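You operate a simulated robot arm through the tools that you are given. There is no shell and no other tool. Be economical: measure what you need, move in short steps, check, and stop when the job is done.

The job below is to be done with a simulated two-armed robot. You get a single attempt, and the scene is never put back.

TASK
On the floor of the packing tray, fold the cream cloth in half.

The check looks at the end state, three seconds after you hand in, the way a careful person would. Anything else that was tipped, shoved, dropped, spilled or broken makes it a failure. Flat cloth is picked up by pressing the open fingertips on it (5 to 10 N) and closing them slowly along it; thin cloth reads only 2 to 8 mm in the jaws.

THE ROBOT
Two 7-joint arms with two-finger grippers on one trunk, on a base that drives. Base frame: it is fixed to the floor where the robot stands at the start and does not move with it; the origin is under the middle of the robot, x ahead of it, y to its left, z up; the surface under the hand at the start is at about z = 800. Units: mm, degrees, N and s.
The left shoulder is at the start at [57, 164, 1053], the right one opposite. With the tool pointing down near the work surface each hand reaches from about 300 to 760 mm from the robot's upright axis, wherever it stands, measured 20 degrees to its own side. Places, roughly: floor of the packing tray [500, 200, 800]. Payload 2.45 kg a hand.
Tool frame (each hand has its own): the origin (TCP) lies between the finger pads and is the grasp point; the fingertips stand 26 mm ahead of it; z points along the fingers, y is the line along which they close. The gripper opens to 96 mm. The gripper's body begins 69 mm behind the TCP.
Orientation is that of the tool frame in the base frame, as a unit quaternion [x, y, z, w]. With the fingers straight down and closing along the base's y, the tool's x points along the base's -x, its y along +y and its z along -z.

THE INTERFACE
- The arms move only by the tool step_arm. It takes "left_targets", "right_targets" or both (then of equal length, played together; a hand with none holds still); each is a list of rows, each a list of 7 numbers: the shift along the base's x, y, z in mm, then the turn, a rotation vector about the base's x, y, z in degrees, then the finger opening in mm, from 0 to 96. In form: [[dx, dy, dz, rx, ry, rz, gripper], ...]. A call has 1 to 12 rows; each row shifts and turns the commanded pose from where the row before left it. Each row takes 0.2 s and may step no farther than 50 mm and 8.6 degrees from the row before; otherwise, or with a gripper value out of range, the whole call is refused. Where a pose cannot be reached the arm comes as near as it can. A force on the tool above 40 N (or 10 N above the force at the start of the call, whichever is more), or a blocked arm, ends the call early, and 0.2 s more pass. Each finger halts on what it meets, pressing with about 26 N; the grip force reading is that of the motor and also rises with nothing between the fingers. The clock runs only during rows and for 0.2 s after the last one: add rows that do not move to give the fingers time. It gives the time, the measured TCP pose, the force on the tool (base axes), the opening and the grip force at its end, in the units of the frame above (readings bear some noise), with the torque about the TCP (base axes, N m) and any sound that the robot's microphone picked up, and new pictures: "views" is both (left out), scene, wrist or none (wrist: the cameras of the hands that moved).
- Cameras (640 x 400 px; columns grow to the right, rows downward): "scene" is now at [141.5, 43.2, 1517.5]; the picture's right is [0.59, -0.81, -0.00], its down [-0.68, -0.50, -0.54] and it looks along [0.43, 0.32, -0.84] (base axes); focal length 267 px, centre (320, 200). "left" rides on the left gripper at [82, -3, -98] in its tool frame; the picture's right is [0.04, 1.00, 0.00], its down [-0.73, 0.03, -0.68] and it looks along [-0.68, 0.03, 0.73] (tool axes); focal length 256 px, centre (320, 200). "right" rides on the right gripper at [82, 3, -98] in its tool frame; the picture's right is [-0.04, 1.00, 0.00], its down [-0.73, -0.03, -0.68] and it looks along [-0.68, -0.03, 0.73] (tool axes); focal length 256 px, centre (320, 200). There is no depth. A picture from a camera that has moved, and an enlarged one, comes with that camera's place and axes in the base frame and with its lens.
- lift_body(by): slides the trunk up (or, below 0, down) by that many mm; the arms and the scene camera ride with it, the base frame stays. It gives what a move gives, with no picture.
- roll_base(legs): drives the robot by 1 to 6 legs, each [ahead, left, turn to the left] in mm, mm and degrees, along the robot's own axes; the way and the turn of a leg run together, so that a leg with both is an arc; at most 1500 mm and 180 degrees a leg. The arms and the cameras ride along, it lands a little off, and it stops where it bumps. It gives what a move gives, and a new picture of the scene camera.
- head_to(pan, tilt): turns the head with the scene camera to pan (to the left, within 120 degrees either way) and tilt (down, from -29 to 69), counted from straight ahead of the robot. It gives what a move gives, and a new picture of the scene camera.
- inspect(camera, box): a new picture of the part [left, top, right, bottom] of that camera's present view, enlarged. It takes no simulated time.
- hand_in(): hands the job in; it is judged then, once.

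Work in short steps. Places have to be worked out from the pictures, the camera data and where the tool is seen: move nearer, look again, correct. Check each grasp and each placing, and mend what went wrong. You have 120 turns and 260 pictures in all, those below and enlarged ones among them. Open the grippers and draw the arms clear of the work before you hand the job in, unless the task says otherwise; then end with one line.

The tools are called as name(argument=value, ...) on one line, values as JSON. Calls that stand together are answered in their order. step_arm: Moves the arms, as the interface text tells. Its arguments: {"type":"object","properties":{"left_targets":{"type":"array"},"right_targets":{"type":"array"},"views":{"type":"string","enum":["both","scene","wrist","none"]}},"required":[]} The other tools are called the same way: lift_body (by) slides the trunk up or down; roll_base (legs) drives the base; head_to (pan, tilt) turns the head that bears the scene camera; inspect (camera, box) takes an enlarged picture of a part of a camera's view; hand_in () hands the job in.

At the start:

```text
time_s: 0.0
left_tool_pos: [415.1, 415.3, 1001.8]
left_orientation: [0.0, 1.0, -0.001, -0.001]
left_contact_force: [0.5, -0.2, 0.4]
left_torque: [-0.01, 0.04, -0.02]
left_width: 95.8
left_grasp_force: 0.2
right_tool_pos: [451.6, -34.3, 954.1]
right_orientation: [0.0, 1.0, -0.001, 0.0]
right_contact_force: [0.5, 0.2, 0.8]
right_torque: [-0.03, 0.0, 0.02]
right_width: 96.1
right_grasp_force: 0.0
trunk travel left (down, up): [-225.0, 342.0]
robot x, y, heading: [1.4, 3.3, -0.1]
head pan, tilt: [36.2, 57.2]
```

scene: 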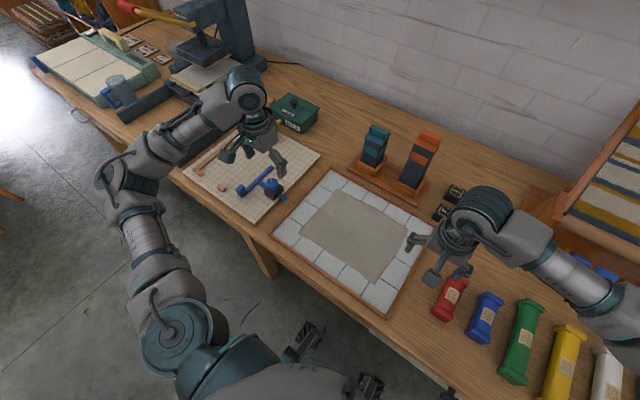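
right: 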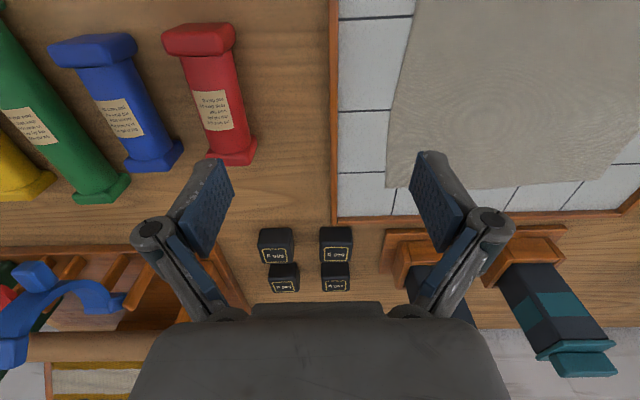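
left: 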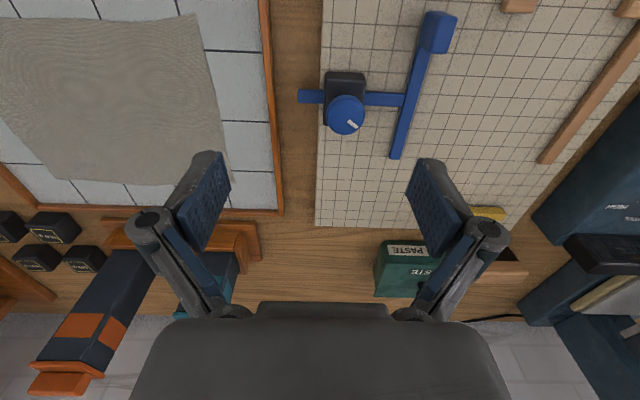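

The cream cloth lies on the tiled tray. I enlarge the scene view to locate its corners.

inspect(camera="scene", box=[260, 150, 460, 320])

inspect(camera="right", box=[320, 0, 640, 220])

```text
2.35 times, centred on (360, 235) of scene
camera zoom: at [141.5, 43.2, 1517.5], right [0.59, -0.81, 0.0], down [-0.68, -0.5, -0.54], along [0.43, 0.32, -0.84], focal length 629 px, centre (226, 118)
```

zoom: 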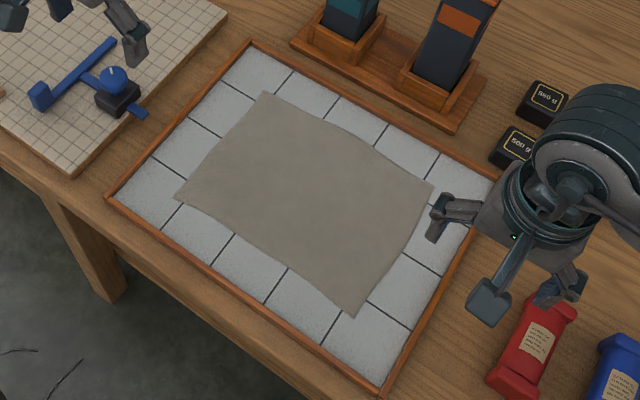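

```text
1.82 times, centred on (480, 110) of right
camera zoom: at [370.6, -32.0, 1052.1], right [0.04, 1.0, 0.0], down [0.73, -0.03, 0.68], along [0.68, -0.03, -0.73], focal length 465 px, centre (29, 364)
```

zoom: 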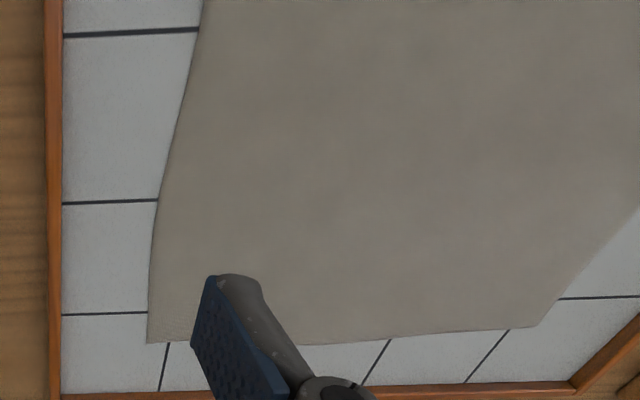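

Working from the camera geometry, the cloth spans roughly x 377–577 and y 41–297, and the tray spans x 329–636 and y −23–366. I plan to pinch both far corners with one hand each and fold toward the robot, away from the tall boxes. First I hover over the far corners.

step_arm(left_targets=[[30.4, -30, -18, 0, 0, 0, 60], [30.4, -30, -18, 0, 0, 0, 32], [30.4, -30, -18, 0, 0, 0, 32], [30.4, -30, -18, 0, 0, 0, 32], [30.4, -30, -20, 0, 0, 0, 32], [0, 0, 0, 0, 0, 0, 32]], right_targets=[[23, 21, -9, 0, 0, 0, 60], [23, 21, -9, 0, 0, 0, 32], [23, 21, -9, 0, 0, 0, 32], [23, 21, -9, 0, 0, 0, 32], [23, 22, -9, 0, 0, 0, 32], [0, 0, 0, 0, 0, 0, 32]])

```text
time_s: 1.4
left_tool_pos: [564.9, 263.3, 915.2]
left_orientation: [-0.001, 1.0, 0.0, 0.001]
left_contact_force: [-0.8, 0.2, 0.6]
left_torque: [-0.01, 0.0, -0.04]
left_width: 32.0
left_grasp_force: 0.0
right_tool_pos: [561.5, 70.5, 913.2]
right_orientation: [0.0, 1.0, 0.0, 0.003]
right_contact_force: [0.1, 0.2, -0.4]
right_torque: [0.03, -0.01, -0.03]
right_width: 31.8
right_grasp_force: 0.1
trunk travel left (down, up): [-225.0, 342.0]
robot x, y, heading: [-1.3, -3.9, -0.1]
head pan, tilt: [36.2, 57.2]
camera scene: at [142.1, 43.0, 1517.6], right [0.59, -0.81, 0.0], down [-0.68, -0.5, -0.54], along [0.43, 0.32, -0.84], focal length 267 px, centre (320, 200)
camera right: at [480.0, 72.6, 1011.9], right [0.04, 1.0, 0.0], down [0.73, -0.03, 0.68], along [0.68, -0.03, -0.73], focal length 256 px, centre (320, 200)
camera left: at [481.4, 259.6, 1013.9], right [-0.04, 1.0, 0.0], down [0.73, 0.03, 0.68], along [0.68, 0.03, -0.73], focal length 256 px, centre (320, 200)
```

scene: 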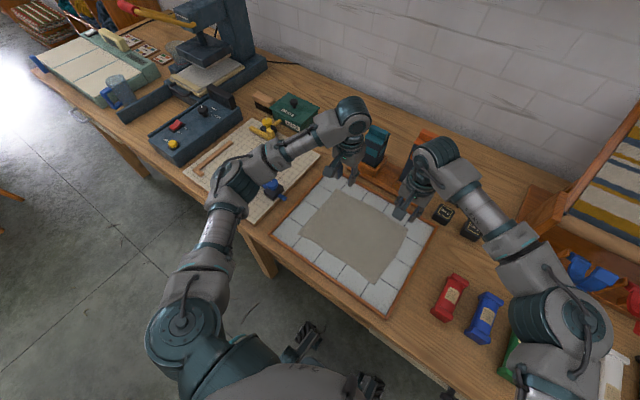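
right: 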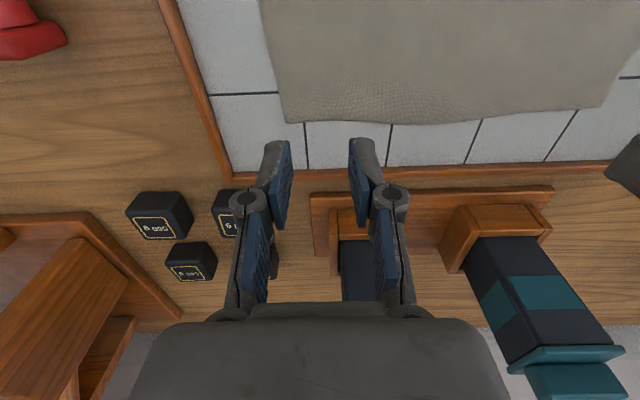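
left: 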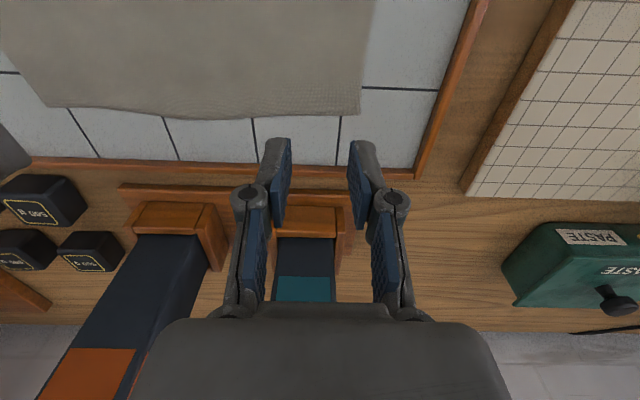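

The wrist views put the far corners at about (576, 298) and (581, 39). I align the fingertips just inside the far edge and descend to a few mm above the cloth.

step_arm(left_targets=[[4, 4, -25, 0, 0, 0, 32], [3, 3, -25, 0, 0, 0, 32], [0, 0, -20, 0, 0, 0, 32], [0, 0, -8, 0, 0, 0, 32], [0, 0, 0, 0, 0, 0, 32]], right_targets=[[6, -2, -25, 0, 0, 0, 32], [5, -2, -25, 0, 0, 0, 32], [0, 0, -20, 0, 0, 0, 32], [0, 0, -8, 0, 0, 0, 32], [0, 0, 0, 0, 0, 0, 32]], views="wrist")

```text
time_s: 2.6
left_tool_pos: [570.5, 271.1, 835.5]
left_orientation: [0.0, 1.0, 0.001, 0.001]
left_contact_force: [0.2, 0.9, 3.6]
left_torque: [-0.02, 0.01, 0.03]
left_width: 32.0
left_grasp_force: 0.0
right_tool_pos: [573.2, 67.5, 834.6]
right_orientation: [0.0, 1.0, 0.0, 0.002]
right_contact_force: [0.3, -0.3, 1.8]
right_torque: [0.01, 0.01, -0.01]
right_width: 31.9
right_grasp_force: 0.0
trunk travel left (down, up): [-225.0, 342.0]
robot x, y, heading: [2.1, -1.5, -0.0]
head pan, tilt: [36.2, 57.2]
camera right: at [492.5, 69.5, 933.3], right [0.04, 1.0, 0.0], down [0.73, -0.03, 0.68], along [0.68, -0.03, -0.73], focal length 256 px, centre (320, 200)
camera left: at [487.8, 267.6, 933.9], right [-0.04, 1.0, 0.0], down [0.73, 0.03, 0.68], along [0.68, 0.03, -0.73], focal length 256 px, centre (320, 200)
```

right: 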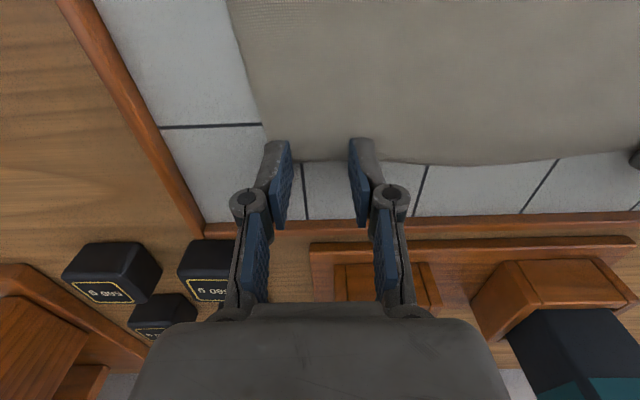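
left: 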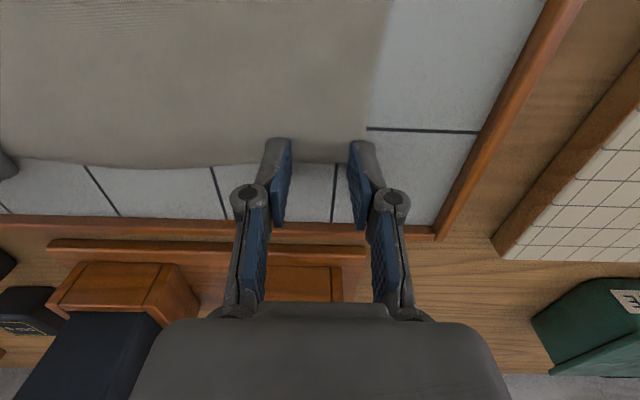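

Light contact is just starting at TCP z≈835. I press in by small steps to reach 5–10 N.

step_arm(left_targets=[[0, 0, -1, 0, 0, 0, 32], [0, 0, -0.5, 0, 0, 0, 32], [0, 0, 0, 0, 0, 0, 32]], right_targets=[[0, 0, -1.5, 0, 0, 0, 32], [0, 0, -1, 0, 0, 0, 32], [0, 0, 0, 0, 0, 0, 32]], views="none")

inspect(camera="left", box=[220, 110, 420, 240])

inspect(camera="right", box=[220, 110, 420, 240])

```text
time_s: 3.4
left_tool_pos: [570.8, 270.9, 834.6]
left_orientation: [0.0, 1.0, 0.0, 0.003]
left_contact_force: [1.7, -1.2, 7.4]
left_torque: [-0.18, 0.05, 0.07]
left_width: 32.6
left_grasp_force: 0.3
right_tool_pos: [571.9, 68.3, 835.5]
right_orientation: [0.0, 1.0, 0.002, 0.005]
right_contact_force: [2.5, 1.9, 25.2]
right_torque: [0.18, 0.04, -0.03]
right_width: 27.1
right_grasp_force: 0.1
trunk travel left (down, up): [-225.0, 342.0]
robot x, y, heading: [2.0, -0.8, 0.1]
head pan, tilt: [36.2, 57.2]
```

```text
3.08 times, centred on (320, 175) of left
camera zoom: at [486.5, 266.8, 933.6], right [-0.04, 1.0, 0.0], down [0.73, 0.03, 0.68], along [0.68, 0.03, -0.73], focal length 788 px, centre (320, 277)
```

zoom: 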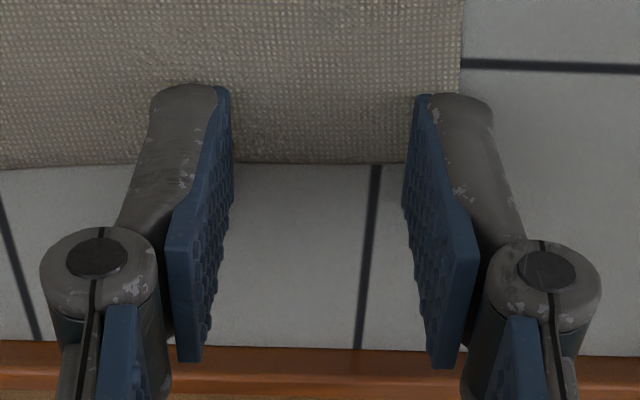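

```text
3.08 times, centred on (320, 175) of right
camera zoom: at [491.2, 69.4, 932.8], right [0.04, 1.0, 0.0], down [0.73, -0.03, 0.68], along [0.68, -0.02, -0.73], focal length 788 px, centre (320, 277)
```

zoom: 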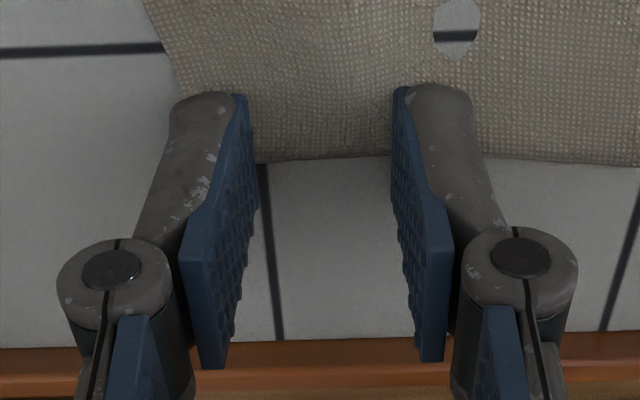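

The left hand presses at 7 N, which is good, but the right reads 25 N and is too hard. I ease the right up.

step_arm(right_targets=[[0, 0, 1.2, 0, 0, 0, 31], [0, 0, 0, 0, 0, 0, 31]], views="none")

```text
time_s: 4.0
left_tool_pos: [571.0, 270.0, 835.4]
left_orientation: [0.0, 1.0, 0.0, 0.003]
left_contact_force: [1.8, -2.4, 15.1]
left_torque: [-0.34, 0.09, 0.02]
left_width: 32.8
left_grasp_force: 0.2
right_tool_pos: [572.0, 65.6, 835.0]
right_orientation: [0.001, 1.0, -0.001, 0.002]
right_contact_force: [2.6, 3.9, 22.2]
right_torque: [0.35, -0.06, -0.06]
right_width: 33.8
right_grasp_force: 1.4
trunk travel left (down, up): [-225.0, 342.0]
robot x, y, heading: [1.0, 0.9, 0.1]
head pan, tilt: [36.2, 57.2]
```

The forces creep up (left 15 N, right 22 N). I ease both up a little.

step_arm(left_targets=[[0, 0, 0.6, 0, 0, 0, 32], [0, 0, 0, 0, 0, 0, 32]], right_targets=[[0, 0, 1.2, 0, 0, 0, 32], [0, 0, 0, 0, 0, 0, 32]], views="none")

```text
time_s: 4.6
left_tool_pos: [569.6, 270.2, 836.1]
left_orientation: [0.0, 1.0, 0.0, 0.002]
left_contact_force: [2.2, -1.2, 16.0]
left_torque: [-0.31, 0.05, 0.07]
left_width: 32.6
left_grasp_force: 0.5
right_tool_pos: [572.0, 66.4, 834.9]
right_orientation: [0.0, 1.0, -0.001, 0.001]
right_contact_force: [-2.7, 4.1, 17.8]
right_torque: [0.36, 0.01, 0.04]
right_width: 32.4
right_grasp_force: 5.6
trunk travel left (down, up): [-225.0, 342.0]
robot x, y, heading: [1.4, 3.1, 0.3]
head pan, tilt: [36.2, 57.2]
```

Still around 16–18 N, so one more easing of about 1 mm each.

step_arm(left_targets=[[0, 0, 0.8, 0, 0, 0, 32], [0, 0, 0, 0, 0, 0, 32]], right_targets=[[0, 0, 1.0, 0, 0, 0, 32], [0, 0, 0, 0, 0, 0, 32]], views="none")

```text
time_s: 5.2
left_tool_pos: [569.7, 269.9, 834.7]
left_orientation: [0.0, 1.0, 0.0, 0.002]
left_contact_force: [0.9, -2.2, 16.0]
left_torque: [-0.3, 0.07, 0.04]
left_width: 32.5
left_grasp_force: 0.8
right_tool_pos: [573.7, 65.6, 834.9]
right_orientation: [0.001, 1.0, 0.0, 0.002]
right_contact_force: [-0.5, 0.7, 7.9]
right_torque: [0.08, 0.04, 0.02]
right_width: 30.9
right_grasp_force: 0.1
trunk travel left (down, up): [-225.0, 342.0]
robot x, y, heading: [1.9, 0.9, -0.2]
head pan, tilt: [36.2, 57.2]
```

The right is at 8 N. I ease the left 0.8 mm and then close both slowly along the cloth.

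step_arm(left_targets=[[0, 0, 0.8, 0, 0, 0, 32], [0, 0, 0, 0, 0, 0, 29], [0, 0, 0, 0, 0, 0, 26], [0, 0, 0, 0, 0, 0, 23], [0, 0, 0, 0, 0, 0, 20], [0, 0, 0, 0, 0, 0, 17], [0, 0, 0, 0, 0, 0, 14]], right_targets=[[0, 0, 0, 0, 0, 0, 32], [0, 0, 0, 0, 0, 0, 29], [0, 0, 0, 0, 0, 0, 26], [0, 0, 0, 0, 0, 0, 23], [0, 0, 0, 0, 0, 0, 20], [0, 0, 0, 0, 0, 0, 17], [0, 0, 0, 0, 0, 0, 14]], views="wrist")

```text
time_s: 6.8
left_tool_pos: [570.4, 270.8, 835.2]
left_orientation: [0.001, 1.0, 0.0, 0.002]
left_contact_force: [-1.1, -0.9, 9.8]
left_torque: [-0.1, 0.07, -0.03]
left_width: 13.5
left_grasp_force: 0.1
right_tool_pos: [573.0, 66.7, 835.1]
right_orientation: [0.0, 1.0, 0.0, 0.001]
right_contact_force: [0.4, -0.6, 7.5]
right_torque: [-0.02, 0.02, 0.0]
right_width: 12.6
right_grasp_force: 0.0
trunk travel left (down, up): [-225.0, 342.0]
robot x, y, heading: [0.8, 0.1, -0.2]
head pan, tilt: [36.2, 57.2]
camera right: at [492.5, 68.5, 933.3], right [0.04, 1.0, 0.0], down [0.73, -0.03, 0.68], along [0.68, -0.03, -0.73], focal length 256 px, centre (320, 200)
camera left: at [487.2, 266.4, 933.9], right [-0.04, 1.0, 0.0], down [0.73, 0.03, 0.68], along [0.68, 0.03, -0.73], focal length 256 px, centre (320, 200)
```

right: 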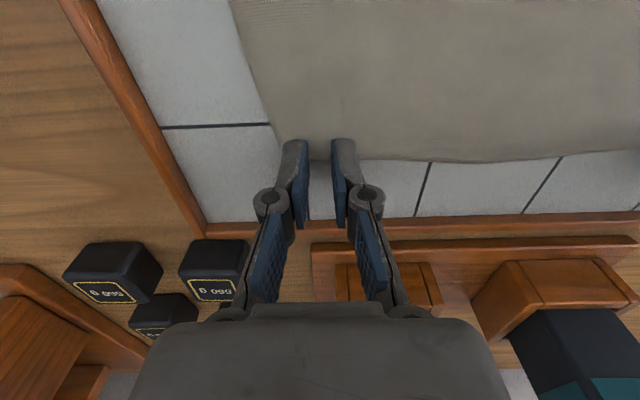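
left: 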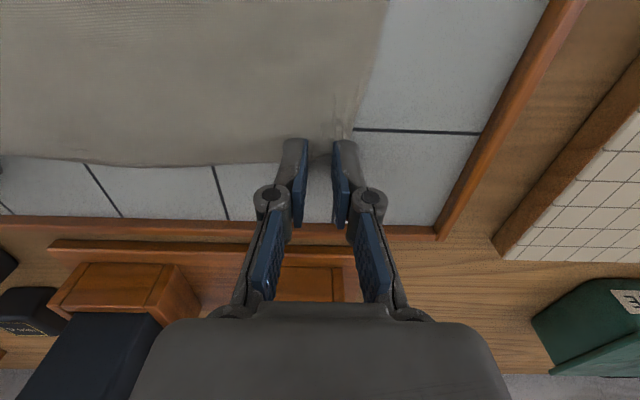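

The cloth is bunching between both pairs of fingers as intended. I keep closing slowly to a pinch.

step_arm(left_targets=[[0, 0, 0, 0, 0, 0, 11], [0, 0, 0, 0, 0, 0, 8], [0, 0, 0, 0, 0, 0, 5], [0, 0, 0, 0, 0, 0, 2], [0, 0, 0, 0, 0, 0, 0], [0, 0, 0, 0, 0, 0, 0]], right_targets=[[0, 0, 0, 0, 0, 0, 11], [0, 0, 0, 0, 0, 0, 8], [0, 0, 0, 0, 0, 0, 5], [0, 0, 0, 0, 0, 0, 2], [0, 0, 0, 0, 0, 0, 0], [0, 0, 0, 0, 0, 0, 0]], views="none")

inspect(camera="left", box=[220, 60, 420, 190])

inspect(camera="right", box=[220, 60, 420, 190])

```text
time_s: 8.2
left_tool_pos: [570.7, 269.9, 834.4]
left_orientation: [-0.001, 1.0, 0.0, 0.002]
left_contact_force: [0.4, 0.2, 1.7]
left_torque: [0.02, -0.01, -0.01]
left_width: 1.6
left_grasp_force: 22.7
right_tool_pos: [573.9, 67.3, 834.4]
right_orientation: [0.0, 1.0, 0.001, 0.002]
right_contact_force: [0.2, -0.2, -0.2]
right_torque: [-0.03, 0.0, 0.02]
right_width: 0.1
right_grasp_force: 26.0
trunk travel left (down, up): [-225.0, 342.0]
robot x, y, heading: [-1.5, -1.8, -0.1]
head pan, tilt: [36.2, 57.2]
```

```text
3.08 times, centred on (320, 125) of left
camera zoom: at [488.0, 266.5, 933.4], right [-0.04, 1.0, 0.0], down [0.73, 0.03, 0.68], along [0.68, 0.03, -0.73], focal length 788 px, centre (320, 431)
```

zoom: 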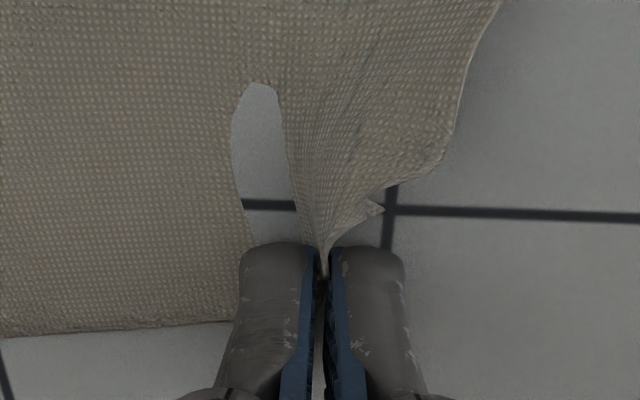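

```text
3.08 times, centred on (320, 125) of right
camera zoom: at [493.3, 68.8, 932.6], right [0.04, 1.0, 0.0], down [0.73, -0.03, 0.68], along [0.68, -0.03, -0.73], focal length 788 px, centre (320, 431)
```

zoom: 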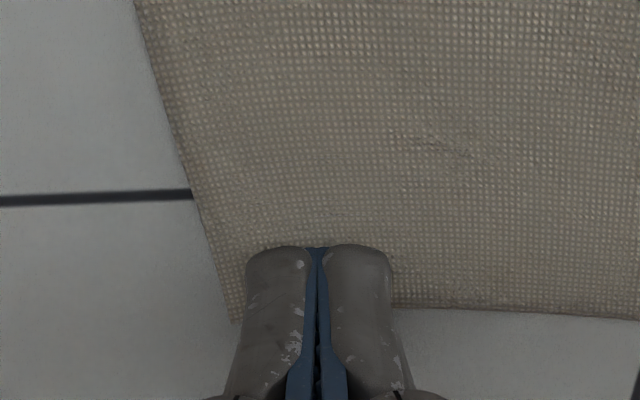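

The left pinched a fold (1.6 mm) but the right slid off with nothing. I reopen the right, shift it 5 mm farther onto the cloth and press again.

step_arm(right_targets=[[0, 0, 6, 0, 0, 0, 0], [-5, 2, 0, 0, 0, 0, 32], [0, 0, 0, 0, 0, 0, 36], [0, 0, -4, 0, 0, 0, 36], [0, 0, -2, 0, 0, 0, 36], [0, 0, -0.5, 0, 0, 0, 36], [0, 0, 0, 0, 0, 0, 36]], views="wrist")

```text
time_s: 9.8
left_tool_pos: [571.8, 270.4, 835.3]
left_orientation: [0.0, 1.0, 0.002, 0.002]
left_contact_force: [0.6, 0.8, 0.8]
left_torque: [-0.12, 0.03, -0.03]
left_width: 1.5
left_grasp_force: 26.9
right_tool_pos: [569.3, 68.0, 835.5]
right_orientation: [0.001, 1.0, 0.002, 0.003]
right_contact_force: [1.6, 0.5, 11.9]
right_torque: [0.13, 0.04, -0.05]
right_width: 35.2
right_grasp_force: 0.0
trunk travel left (down, up): [-225.0, 342.0]
robot x, y, heading: [3.2, 1.3, 0.1]
head pan, tilt: [36.2, 57.2]
camera right: at [487.8, 70.6, 932.5], right [0.04, 1.0, 0.0], down [0.73, -0.03, 0.68], along [0.68, -0.03, -0.73], focal length 256 px, centre (320, 200)
```

right: 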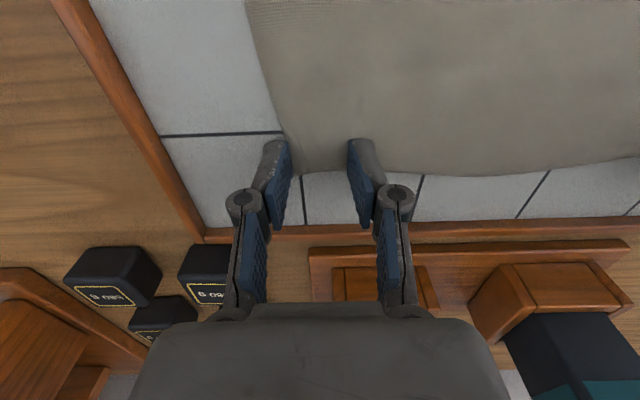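

The outer finger sits right on the cloth's side edge. I lift slightly, shift +8 mm in y, and press again.

step_arm(right_targets=[[0, 0, 5, 0, 0, 0, 32], [0, 9, 0, 0, 0, 0, 32], [0, 0, -4, 0, 0, 0, 32], [0, 0, -1.2, 0, 0, 0, 32], [0, 0, 0, 0, 0, 0, 32], [0, 0, 0, 0, 0, 0, 32]], views="none")

inspect(camera="right", box=[220, 60, 420, 190])

```text
time_s: 11.2
left_tool_pos: [569.6, 269.9, 836.2]
left_orientation: [0.0, 1.0, 0.0, 0.002]
left_contact_force: [0.1, -0.2, -1.2]
left_torque: [-0.05, 0.0, 0.04]
left_width: 4.3
left_grasp_force: 29.0
right_tool_pos: [568.6, 76.9, 833.6]
right_orientation: [0.001, 1.0, 0.001, 0.004]
right_contact_force: [0.9, -0.7, 22.4]
right_torque: [-0.11, 0.07, 0.01]
right_width: 32.7
right_grasp_force: 0.0
trunk travel left (down, up): [-225.0, 342.0]
robot x, y, heading: [0.2, 3.0, 0.0]
head pan, tilt: [36.2, 57.2]
```

```text
3.08 times, centred on (320, 125) of right
camera zoom: at [487.7, 79.0, 932.6], right [0.04, 1.0, 0.0], down [0.73, -0.03, 0.68], along [0.68, -0.03, -0.73], focal length 788 px, centre (320, 431)
```

zoom: 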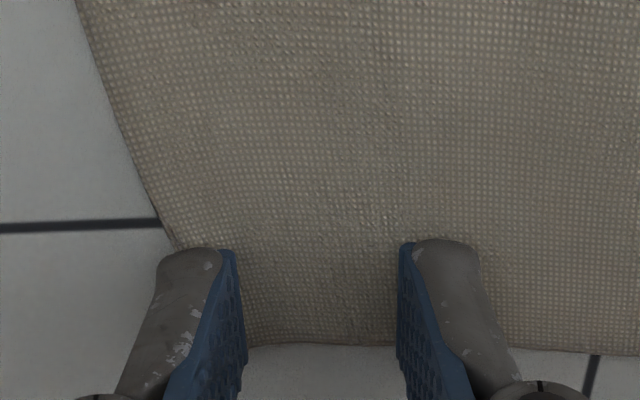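

Placement is good now; 22 N is a bit high. I ease up slightly, then close slowly while lowering a little to keep pressure on.

step_arm(right_targets=[[0, 0, 0.7, 0, 0, 0, 32], [0, 0, 0, 0, 0, 0, 28], [0, 0, 0, 0, 0, 0, 24], [0, 0, -0.2, 0, 0, 0, 20], [0, 0, -0.2, 0, 0, 0, 16], [0, 0, -0.2, 0, 0, 0, 12], [0, 0, -0.2, 0, 0, 0, 8], [0, 0, -0.2, 0, 0, 0, 4], [0, 0, 0, 0, 0, 0, 0], [0, 0, 0, 0, 0, 0, 0]], views="none")

inspect(camera="right", box=[220, 60, 420, 190])

```text
time_s: 13.4
left_tool_pos: [569.2, 270.1, 835.9]
left_orientation: [0.0, 1.0, 0.0, 0.003]
left_contact_force: [-0.2, -3.0, 1.6]
left_torque: [-0.07, 0.03, 0.02]
left_width: 0.9
left_grasp_force: 23.8
right_tool_pos: [568.4, 77.5, 834.8]
right_orientation: [0.0, 1.0, 0.001, 0.003]
right_contact_force: [-4.4, 1.9, 33.7]
right_torque: [0.03, 0.25, 0.01]
right_width: 0.6
right_grasp_force: 26.1
trunk travel left (down, up): [-225.0, 342.0]
robot x, y, heading: [-2.9, 1.5, -0.2]
head pan, tilt: [36.2, 57.2]
```

```text
3.08 times, centred on (320, 125) of right
camera zoom: at [486.7, 79.6, 932.1], right [0.04, 1.0, 0.0], down [0.73, -0.03, 0.68], along [0.68, -0.03, -0.73], focal length 788 px, centre (320, 431)
```

zoom: 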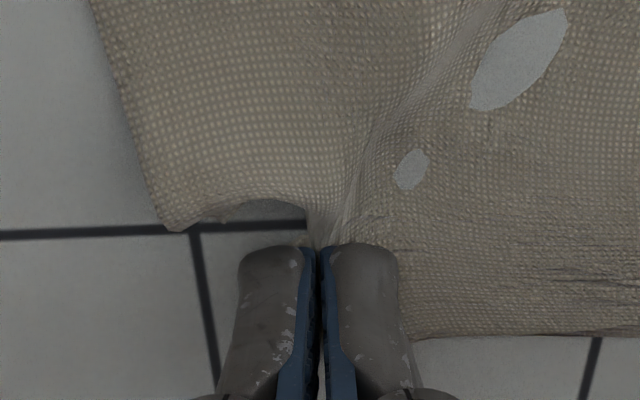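

There is cloth bunched into the right fingers now. I lift both hands about 40 mm to verify the grips.

step_arm(left_targets=[[0, 0, 5, 0, 0, 0, 0], [0, 0, 10, 0, 0, 0, 0], [-5, 0, 12, 0, 0, 0, 0], [-5, 0, 12, 0, 0, 0, 0], [0, 0, 0, 0, 0, 0, 0]], right_targets=[[0, 0, 5, 0, 0, 0, 0], [0, 0, 10, 0, 0, 0, 0], [-5, 0, 12, 0, 0, 0, 0], [-5, 0, 12, 0, 0, 0, 0], [0, 0, 0, 0, 0, 0, 0]])

```text
time_s: 14.6
left_tool_pos: [561.0, 270.9, 873.8]
left_orientation: [0.001, 1.0, 0.0, 0.001]
left_contact_force: [-0.9, 0.2, -1.5]
left_torque: [-0.02, 0.02, -0.02]
left_width: 3.7
left_grasp_force: 27.3
right_tool_pos: [558.7, 78.9, 871.3]
right_orientation: [0.0, 1.0, -0.001, 0.0]
right_contact_force: [0.4, 0.4, -1.5]
right_torque: [0.01, 0.01, -0.01]
right_width: 0.6
right_grasp_force: 25.7
trunk travel left (down, up): [-225.0, 342.0]
robot x, y, heading: [0.5, 1.9, -0.1]
head pan, tilt: [36.2, 57.2]
camera scene: at [143.5, 43.0, 1517.3], right [0.59, -0.81, 0.0], down [-0.68, -0.5, -0.54], along [0.43, 0.32, -0.84], focal length 267 px, centre (320, 200)
camera right: at [478.0, 80.5, 968.9], right [0.04, 1.0, 0.0], down [0.73, -0.03, 0.68], along [0.68, -0.03, -0.73], focal length 256 px, centre (320, 200)
camera left: at [478.3, 266.8, 972.8], right [-0.04, 1.0, 0.0], down [0.73, 0.03, 0.68], along [0.68, 0.03, -0.73], focal length 256 px, centre (320, 200)
```

scene: 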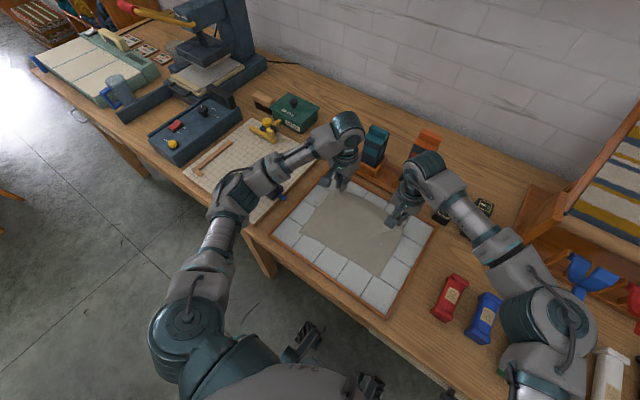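
right: 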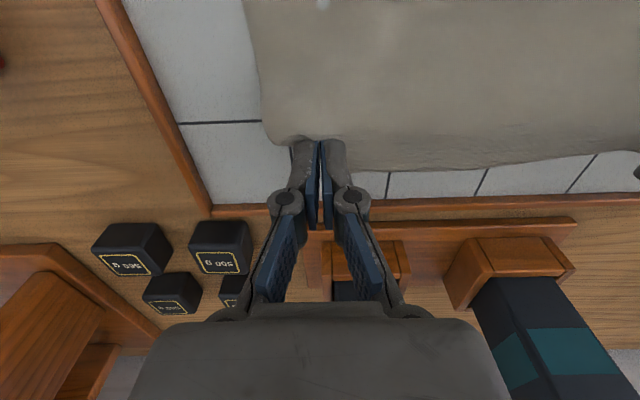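
left: 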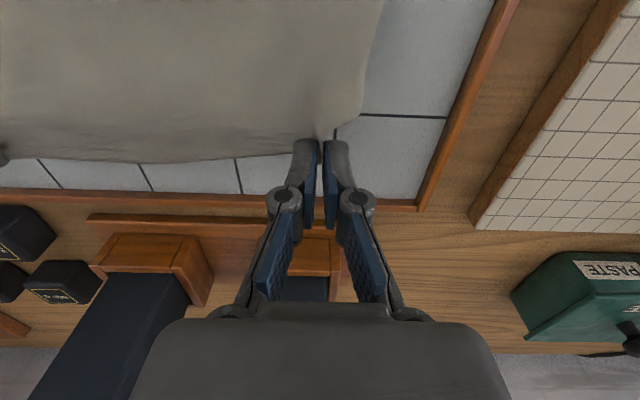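

The left seems to hold; I check both fingertips closely.

inspect(camera="right", box=[220, 60, 420, 190])

inspect(camera="left", box=[220, 60, 420, 190])

inspect(camera="scene", box=[260, 150, 460, 290])

```text
3.08 times, centred on (320, 125) of right
camera zoom: at [478.0, 80.5, 968.9], right [0.04, 1.0, 0.0], down [0.73, -0.03, 0.68], along [0.68, -0.03, -0.73], focal length 788 px, centre (320, 431)
```

zoom: 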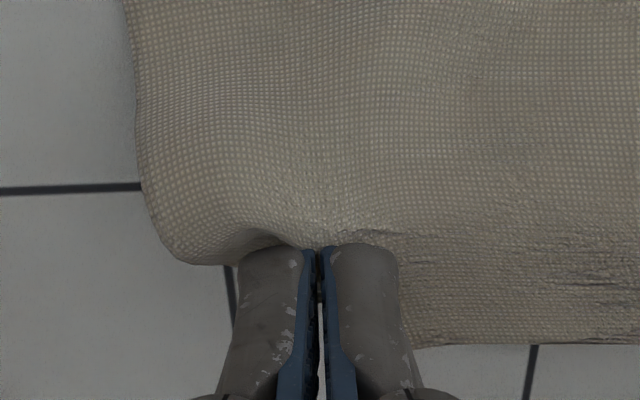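

```text
3.08 times, centred on (320, 125) of left
camera zoom: at [478.3, 266.8, 972.8], right [-0.04, 1.0, 0.0], down [0.73, 0.03, 0.68], along [0.68, 0.03, -0.73], focal length 788 px, centre (320, 431)
```

zoom: 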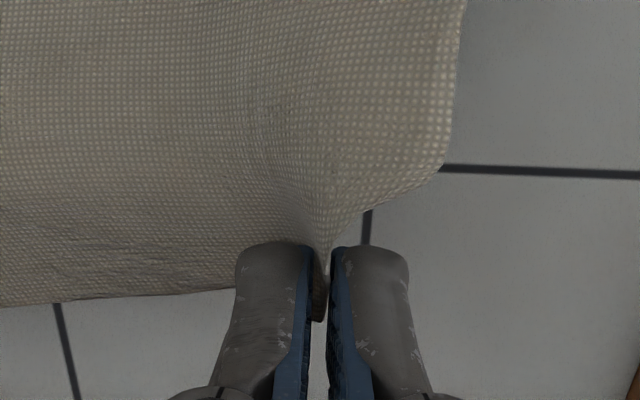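

```text
2.86 times, centred on (360, 220) of scene
camera zoom: at [143.5, 43.0, 1517.3], right [0.59, -0.81, 0.0], down [-0.68, -0.5, -0.54], along [0.43, 0.32, -0.84], focal length 763 px, centre (206, 143)
```

zoom: 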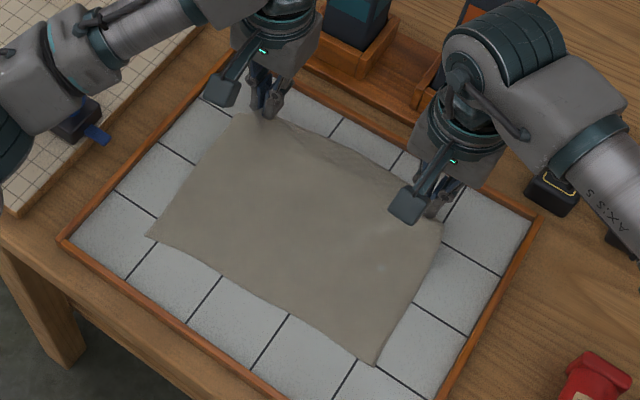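

Both fingertips appear to lift cloth. I raise another 45 mm while moving back along the fold arc, to confirm that the grips hold.

step_arm(left_targets=[[-6, 0, 12, 0, 0, 0, 0], [-8, 0, 12, 0, 0, 0, 0], [-10, 0, 11, 0, 0, 0, 0], [-12, 0, 10, 0, 0, 0, 0], [0, 0, 0, 0, 0, 0, 0]], right_targets=[[-6, 0, 12, 0, 0, 0, 0], [-8, 0, 12, 0, 0, 0, 0], [-10, 0, 11, 0, 0, 0, 0], [-12, 0, 10, 0, 0, 0, 0], [0, 0, 0, 0, 0, 0, 0]])

```text
time_s: 15.8
left_tool_pos: [525.5, 270.4, 917.9]
left_orientation: [0.0, 1.0, 0.0, 0.001]
left_contact_force: [-0.2, -1.7, 0.6]
left_torque: [-0.01, 0.02, 0.0]
left_width: 3.3
left_grasp_force: 32.7
right_tool_pos: [524.3, 77.7, 918.2]
right_orientation: [0.001, 1.0, 0.0, 0.001]
right_contact_force: [-0.4, 0.1, 0.3]
right_torque: [0.0, 0.01, 0.01]
right_width: 0.8
right_grasp_force: 26.1
trunk travel left (down, up): [-225.0, 342.0]
robot x, y, heading: [-1.7, -2.0, -0.2]
head pan, tilt: [36.2, 57.2]
camera scene: at [143.6, 43.3, 1517.3], right [0.59, -0.81, 0.0], down [-0.68, -0.5, -0.54], along [0.43, 0.32, -0.84], focal length 267 px, centre (320, 200)
camera right: at [443.1, 80.0, 1015.5], right [0.04, 1.0, 0.0], down [0.73, -0.03, 0.68], along [0.68, -0.03, -0.73], focal length 256 px, centre (320, 200)
camera left: at [442.6, 266.1, 1016.3], right [-0.04, 1.0, 0.0], down [0.73, 0.03, 0.68], along [0.68, 0.03, -0.73], focal length 256 px, centre (320, 200)
```

scene: 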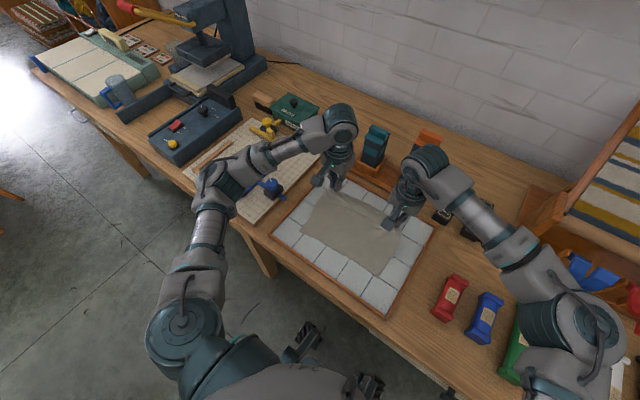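
right: 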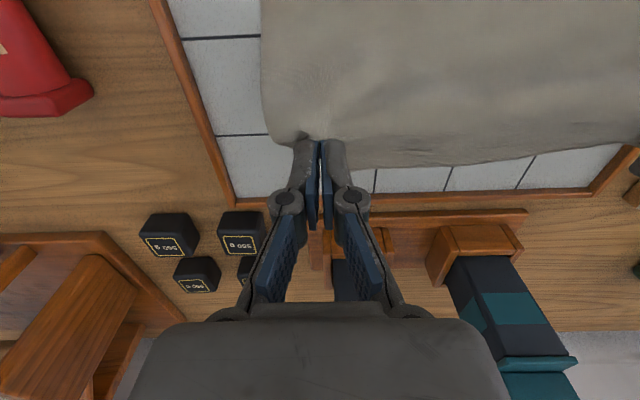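
left: 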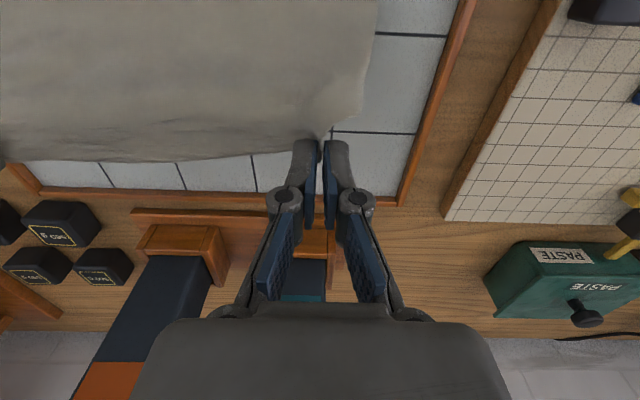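

Both hands hold the far edge. I carry it back over the crease line (x≈477) while tilting the fingers forward.

step_arm(left_targets=[[-15, 0, 0, 0, 0, 0, 0], [-15, 0, 0, 0, -4, 0, 0], [-15, 0, 0, 0, -6, 0, 0], [-15, 0, -2, 0, -6, 0, 0], [-12, 0, -6, 0, -6, 0, 0], [-12, 0, -6, 0, -6, 0, 0], [0, 0, 0, 0, 0, 0, 0]], right_targets=[[-15, 0, 0, 0, 0, 0, 0], [-15, 0, 0, 0, -4, 0, 0], [-15, 0, 0, 0, -6, 0, 0], [-15, 0, -2, 0, -6, 0, 0], [-12, 0, -6, 0, -6, 0, 0], [-12, 0, -6, 0, -6, 0, 0], [0, 0, 0, 0, 0, 0, 0]])

inspect(camera="scene", box=[260, 150, 460, 290])

```text
time_s: 17.4
left_tool_pos: [441.0, 270.5, 903.9]
left_orientation: [0.0, 0.97, 0.001, 0.243]
left_contact_force: [1.7, 1.1, -0.3]
left_torque: [0.0, 0.04, 0.02]
left_width: 3.7
left_grasp_force: 28.0
right_tool_pos: [441.5, 76.7, 902.5]
right_orientation: [0.0, 0.97, 0.0, 0.244]
right_contact_force: [1.3, 0.6, -0.2]
right_torque: [-0.03, 0.02, 0.03]
right_width: 0.9
right_grasp_force: 25.7
trunk travel left (down, up): [-225.0, 342.0]
robot x, y, heading: [-1.0, -1.2, -0.0]
head pan, tilt: [36.2, 57.2]
camera scene: at [142.2, 43.9, 1517.4], right [0.59, -0.81, 0.0], down [-0.68, -0.5, -0.54], along [0.43, 0.32, -0.84], focal length 267 px, centre (320, 200)
camera right: at [322.9, 78.8, 950.5], right [0.04, 1.0, 0.02], down [0.33, -0.03, 0.94], along [0.94, -0.03, -0.33], focal length 256 px, centre (320, 200)
camera left: at [322.0, 266.7, 953.6], right [-0.04, 1.0, -0.02], down [0.33, 0.03, 0.94], along [0.94, 0.03, -0.33], focal length 256 px, centre (320, 200)
```

scene: 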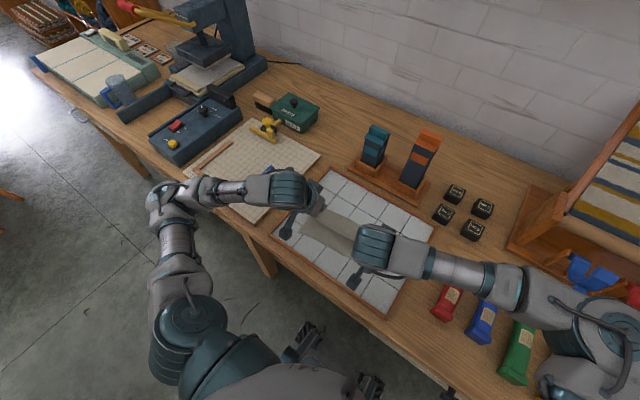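
right: 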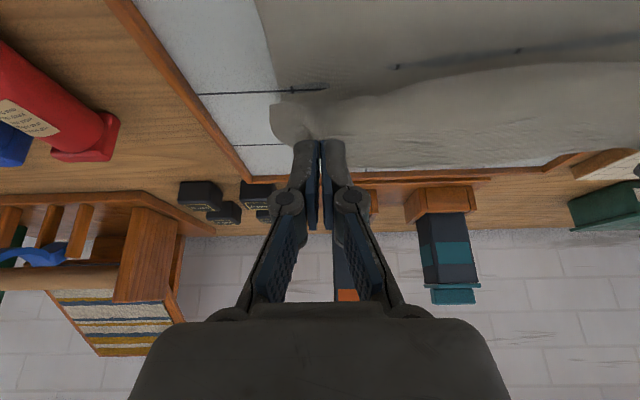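
left: 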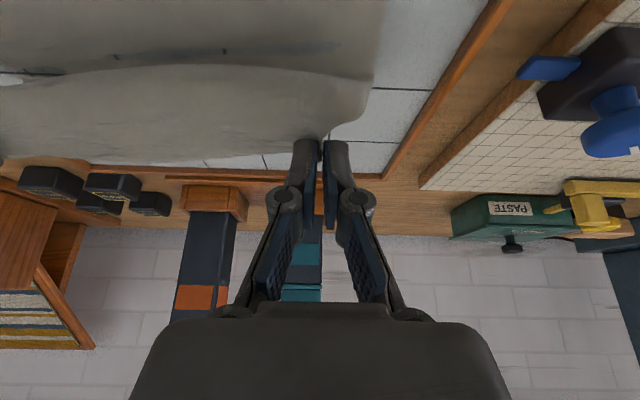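

```text
2.86 times, centred on (360, 220) of scene
camera zoom: at [142.2, 43.9, 1517.4], right [0.59, -0.81, 0.0], down [-0.68, -0.5, -0.54], along [0.43, 0.32, -0.84], focal length 763 px, centre (206, 143)
```

zoom: 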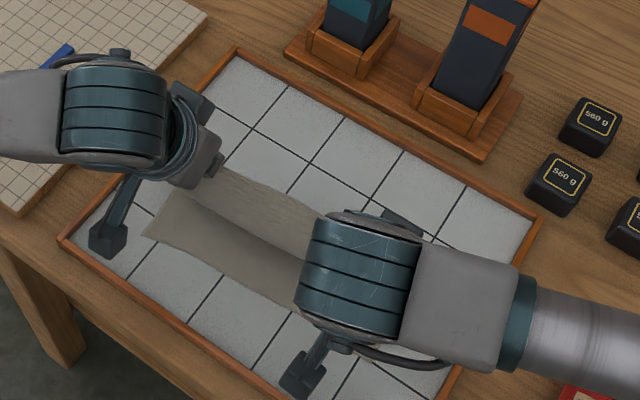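

The near half has stayed put and the far edge has come over. I continue to the near edge, lowering with slightly more tilt.

step_arm(left_targets=[[-14, 0, -6, 0, -3, 0, 0], [-14, 0, -8, 0, -3, 0, 0], [-14, 0, -10, 0, -3, 0, 0], [-14, 0, -12, 0, -3, 0, 0], [-12, 0, -12, 0, 0, 0, 0], [-4, 0, -8, 0, 0, 0, 0], [0, 0, 0, 0, 0, 0, 0]], right_targets=[[-14, 0, -6, 0, -3, 0, 0], [-14, 0, -8, 0, -3, 0, 0], [-14, 0, -10, 0, -3, 0, 0], [-14, 0, -12, 0, -3, 0, 0], [-12, 0, -12, 0, 0, 0, 0], [-4, 0, -8, 0, 0, 0, 0], [0, 0, 0, 0, 0, 0, 0]])

inspect(camera="scene", box=[260, 150, 460, 290])

```text
time_s: 19.0
left_tool_pos: [441.1, 283.2, 843.1]
left_orientation: [-0.001, 0.94, 0.0, 0.342]
left_contact_force: [2.6, -0.2, -2.5]
left_torque: [0.01, 0.02, 0.03]
left_width: 3.2
left_grasp_force: 22.5
left hand out of reach, approached as far as the arm can: row 2, 3, 4, 5
right_tool_pos: [365.7, 77.6, 847.2]
right_orientation: [-0.001, 0.939, 0.0, 0.343]
right_contact_force: [-1.1, -0.7, -0.1]
right_torque: [-0.01, -0.02, 0.02]
right_width: 0.0
right_grasp_force: 26.6
trunk travel left (down, up): [-225.0, 342.0]
robot x, y, heading: [-2.3, -1.7, -0.0]
head pan, tilt: [36.2, 57.2]
camera scene: at [140.6, 44.2, 1517.6], right [0.59, -0.81, 0.0], down [-0.68, -0.5, -0.54], along [0.43, 0.32, -0.84], focal length 267 px, centre (320, 200)
camera right: at [240.8, 78.8, 870.0], right [0.03, 1.0, 0.03], down [0.12, -0.03, 0.99], along [0.99, -0.03, -0.12], focal length 256 px, centre (320, 200)
camera left: at [313.7, 280.2, 866.7], right [-0.03, 1.0, -0.03], down [0.12, 0.03, 0.99], along [0.99, 0.03, -0.12], focal length 256 px, centre (320, 200)
```

scene: 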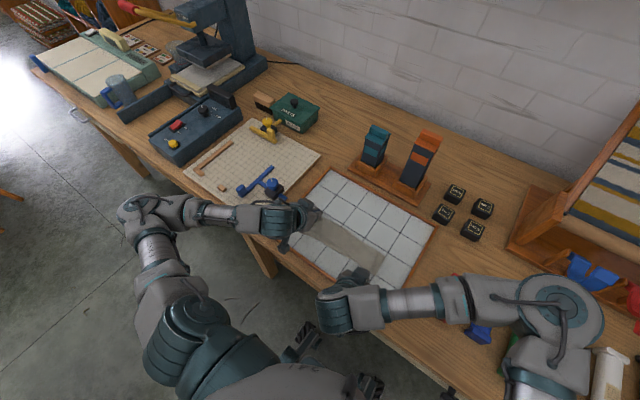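
right: 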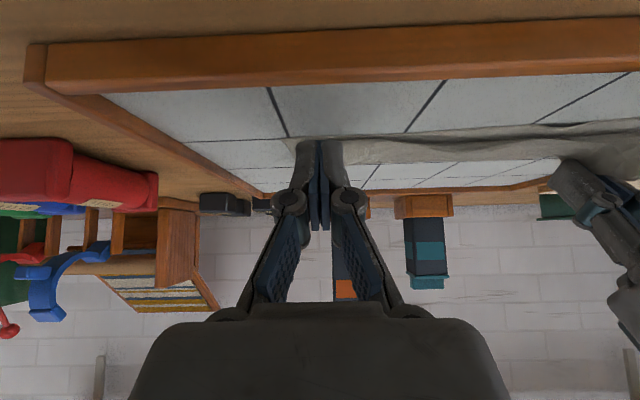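
left: 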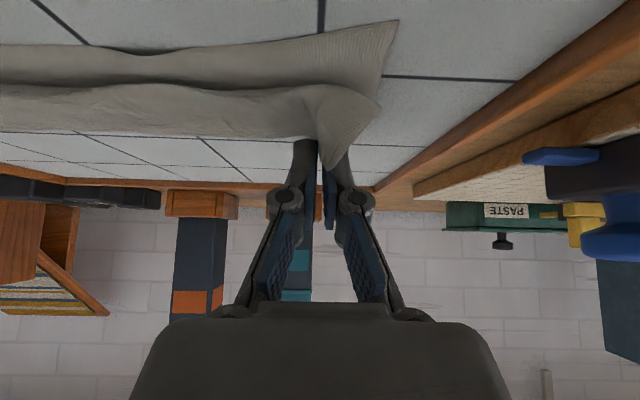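

```text
2.86 times, centred on (360, 220) of scene
camera zoom: at [140.6, 44.2, 1517.6], right [0.59, -0.81, 0.0], down [-0.68, -0.5, -0.54], along [0.43, 0.32, -0.84], focal length 763 px, centre (206, 143)
```

zoom: 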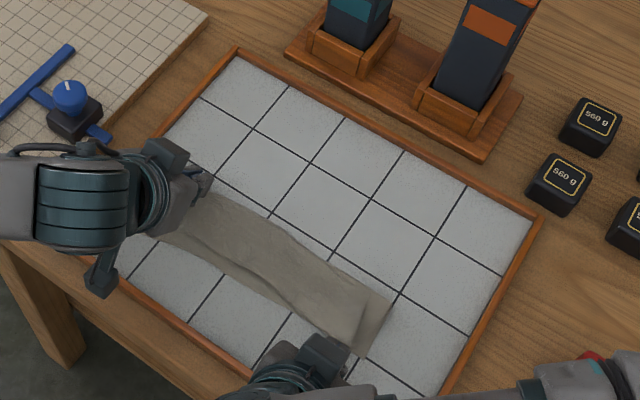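

The left arm ran out of reach at x≈441 and still holds its corner, while the right slipped off its corner near the end. I raise the right hand clear and look at its corner.

step_arm(right_targets=[[0, 0, 30, 0, 0, 0, 0], [0, -10, 40, 0, 6, 0, 0], [0, -20, 40, 0, 8, 0, 10], [0, -20, 40, 0, 8, 0, 32], [0, -20, 30, 0, 8, 0, 32], [0, -20, 0, 0, 8, 0, 32]], views="both")

inspect(camera="scene", box=[260, 170, 460, 310])

```text
time_s: 20.4
left_tool_pos: [440.8, 282.5, 844.0]
left_orientation: [0.0, 0.94, 0.001, 0.342]
left_contact_force: [1.0, -0.9, -0.7]
left_torque: [0.07, 0.02, 0.05]
left_width: 3.8
left_grasp_force: 33.5
right_tool_pos: [369.0, -12.1, 1028.1]
right_orientation: [0.0, 1.0, 0.001, 0.017]
right_contact_force: [0.0, 0.4, -0.6]
right_torque: [0.03, 0.05, 0.03]
right_width: 31.9
right_grasp_force: 0.1
trunk travel left (down, up): [-225.0, 342.0]
robot x, y, heading: [-2.6, -0.2, -0.2]
head pan, tilt: [36.2, 57.2]
camera scene: at [141.9, 41.5, 1517.5], right [0.59, -0.81, 0.0], down [-0.68, -0.5, -0.54], along [0.43, 0.32, -0.84], focal length 267 px, centre (320, 200)
camera right: at [285.3, -10.4, 1123.6], right [0.04, 1.0, 0.0], down [0.71, -0.03, 0.7], along [0.7, -0.03, -0.71], focal length 256 px, centre (320, 200)
```

scene: 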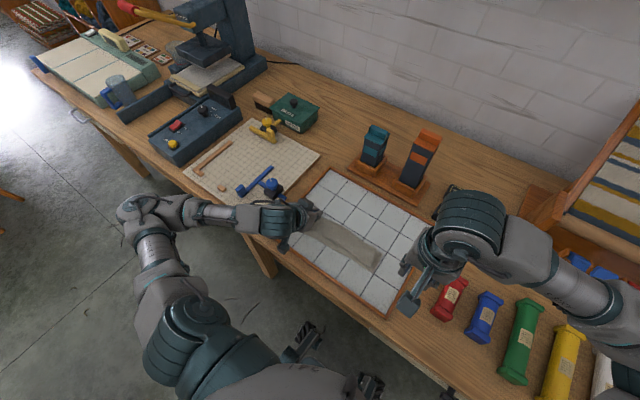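
right: 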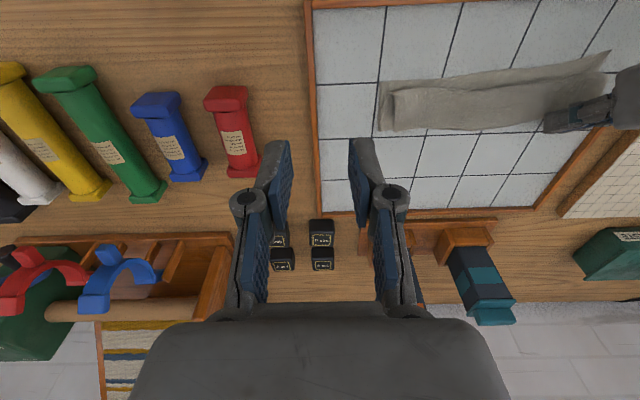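

```text
2.86 times, centred on (360, 240) of scene
camera zoom: at [141.9, 41.5, 1517.5], right [0.59, -0.81, 0.0], down [-0.68, -0.5, -0.54], along [0.43, 0.32, -0.84], focal length 763 px, centre (206, 86)
```

zoom: 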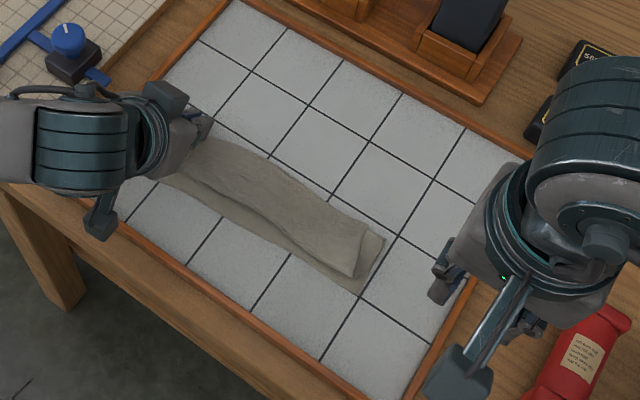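

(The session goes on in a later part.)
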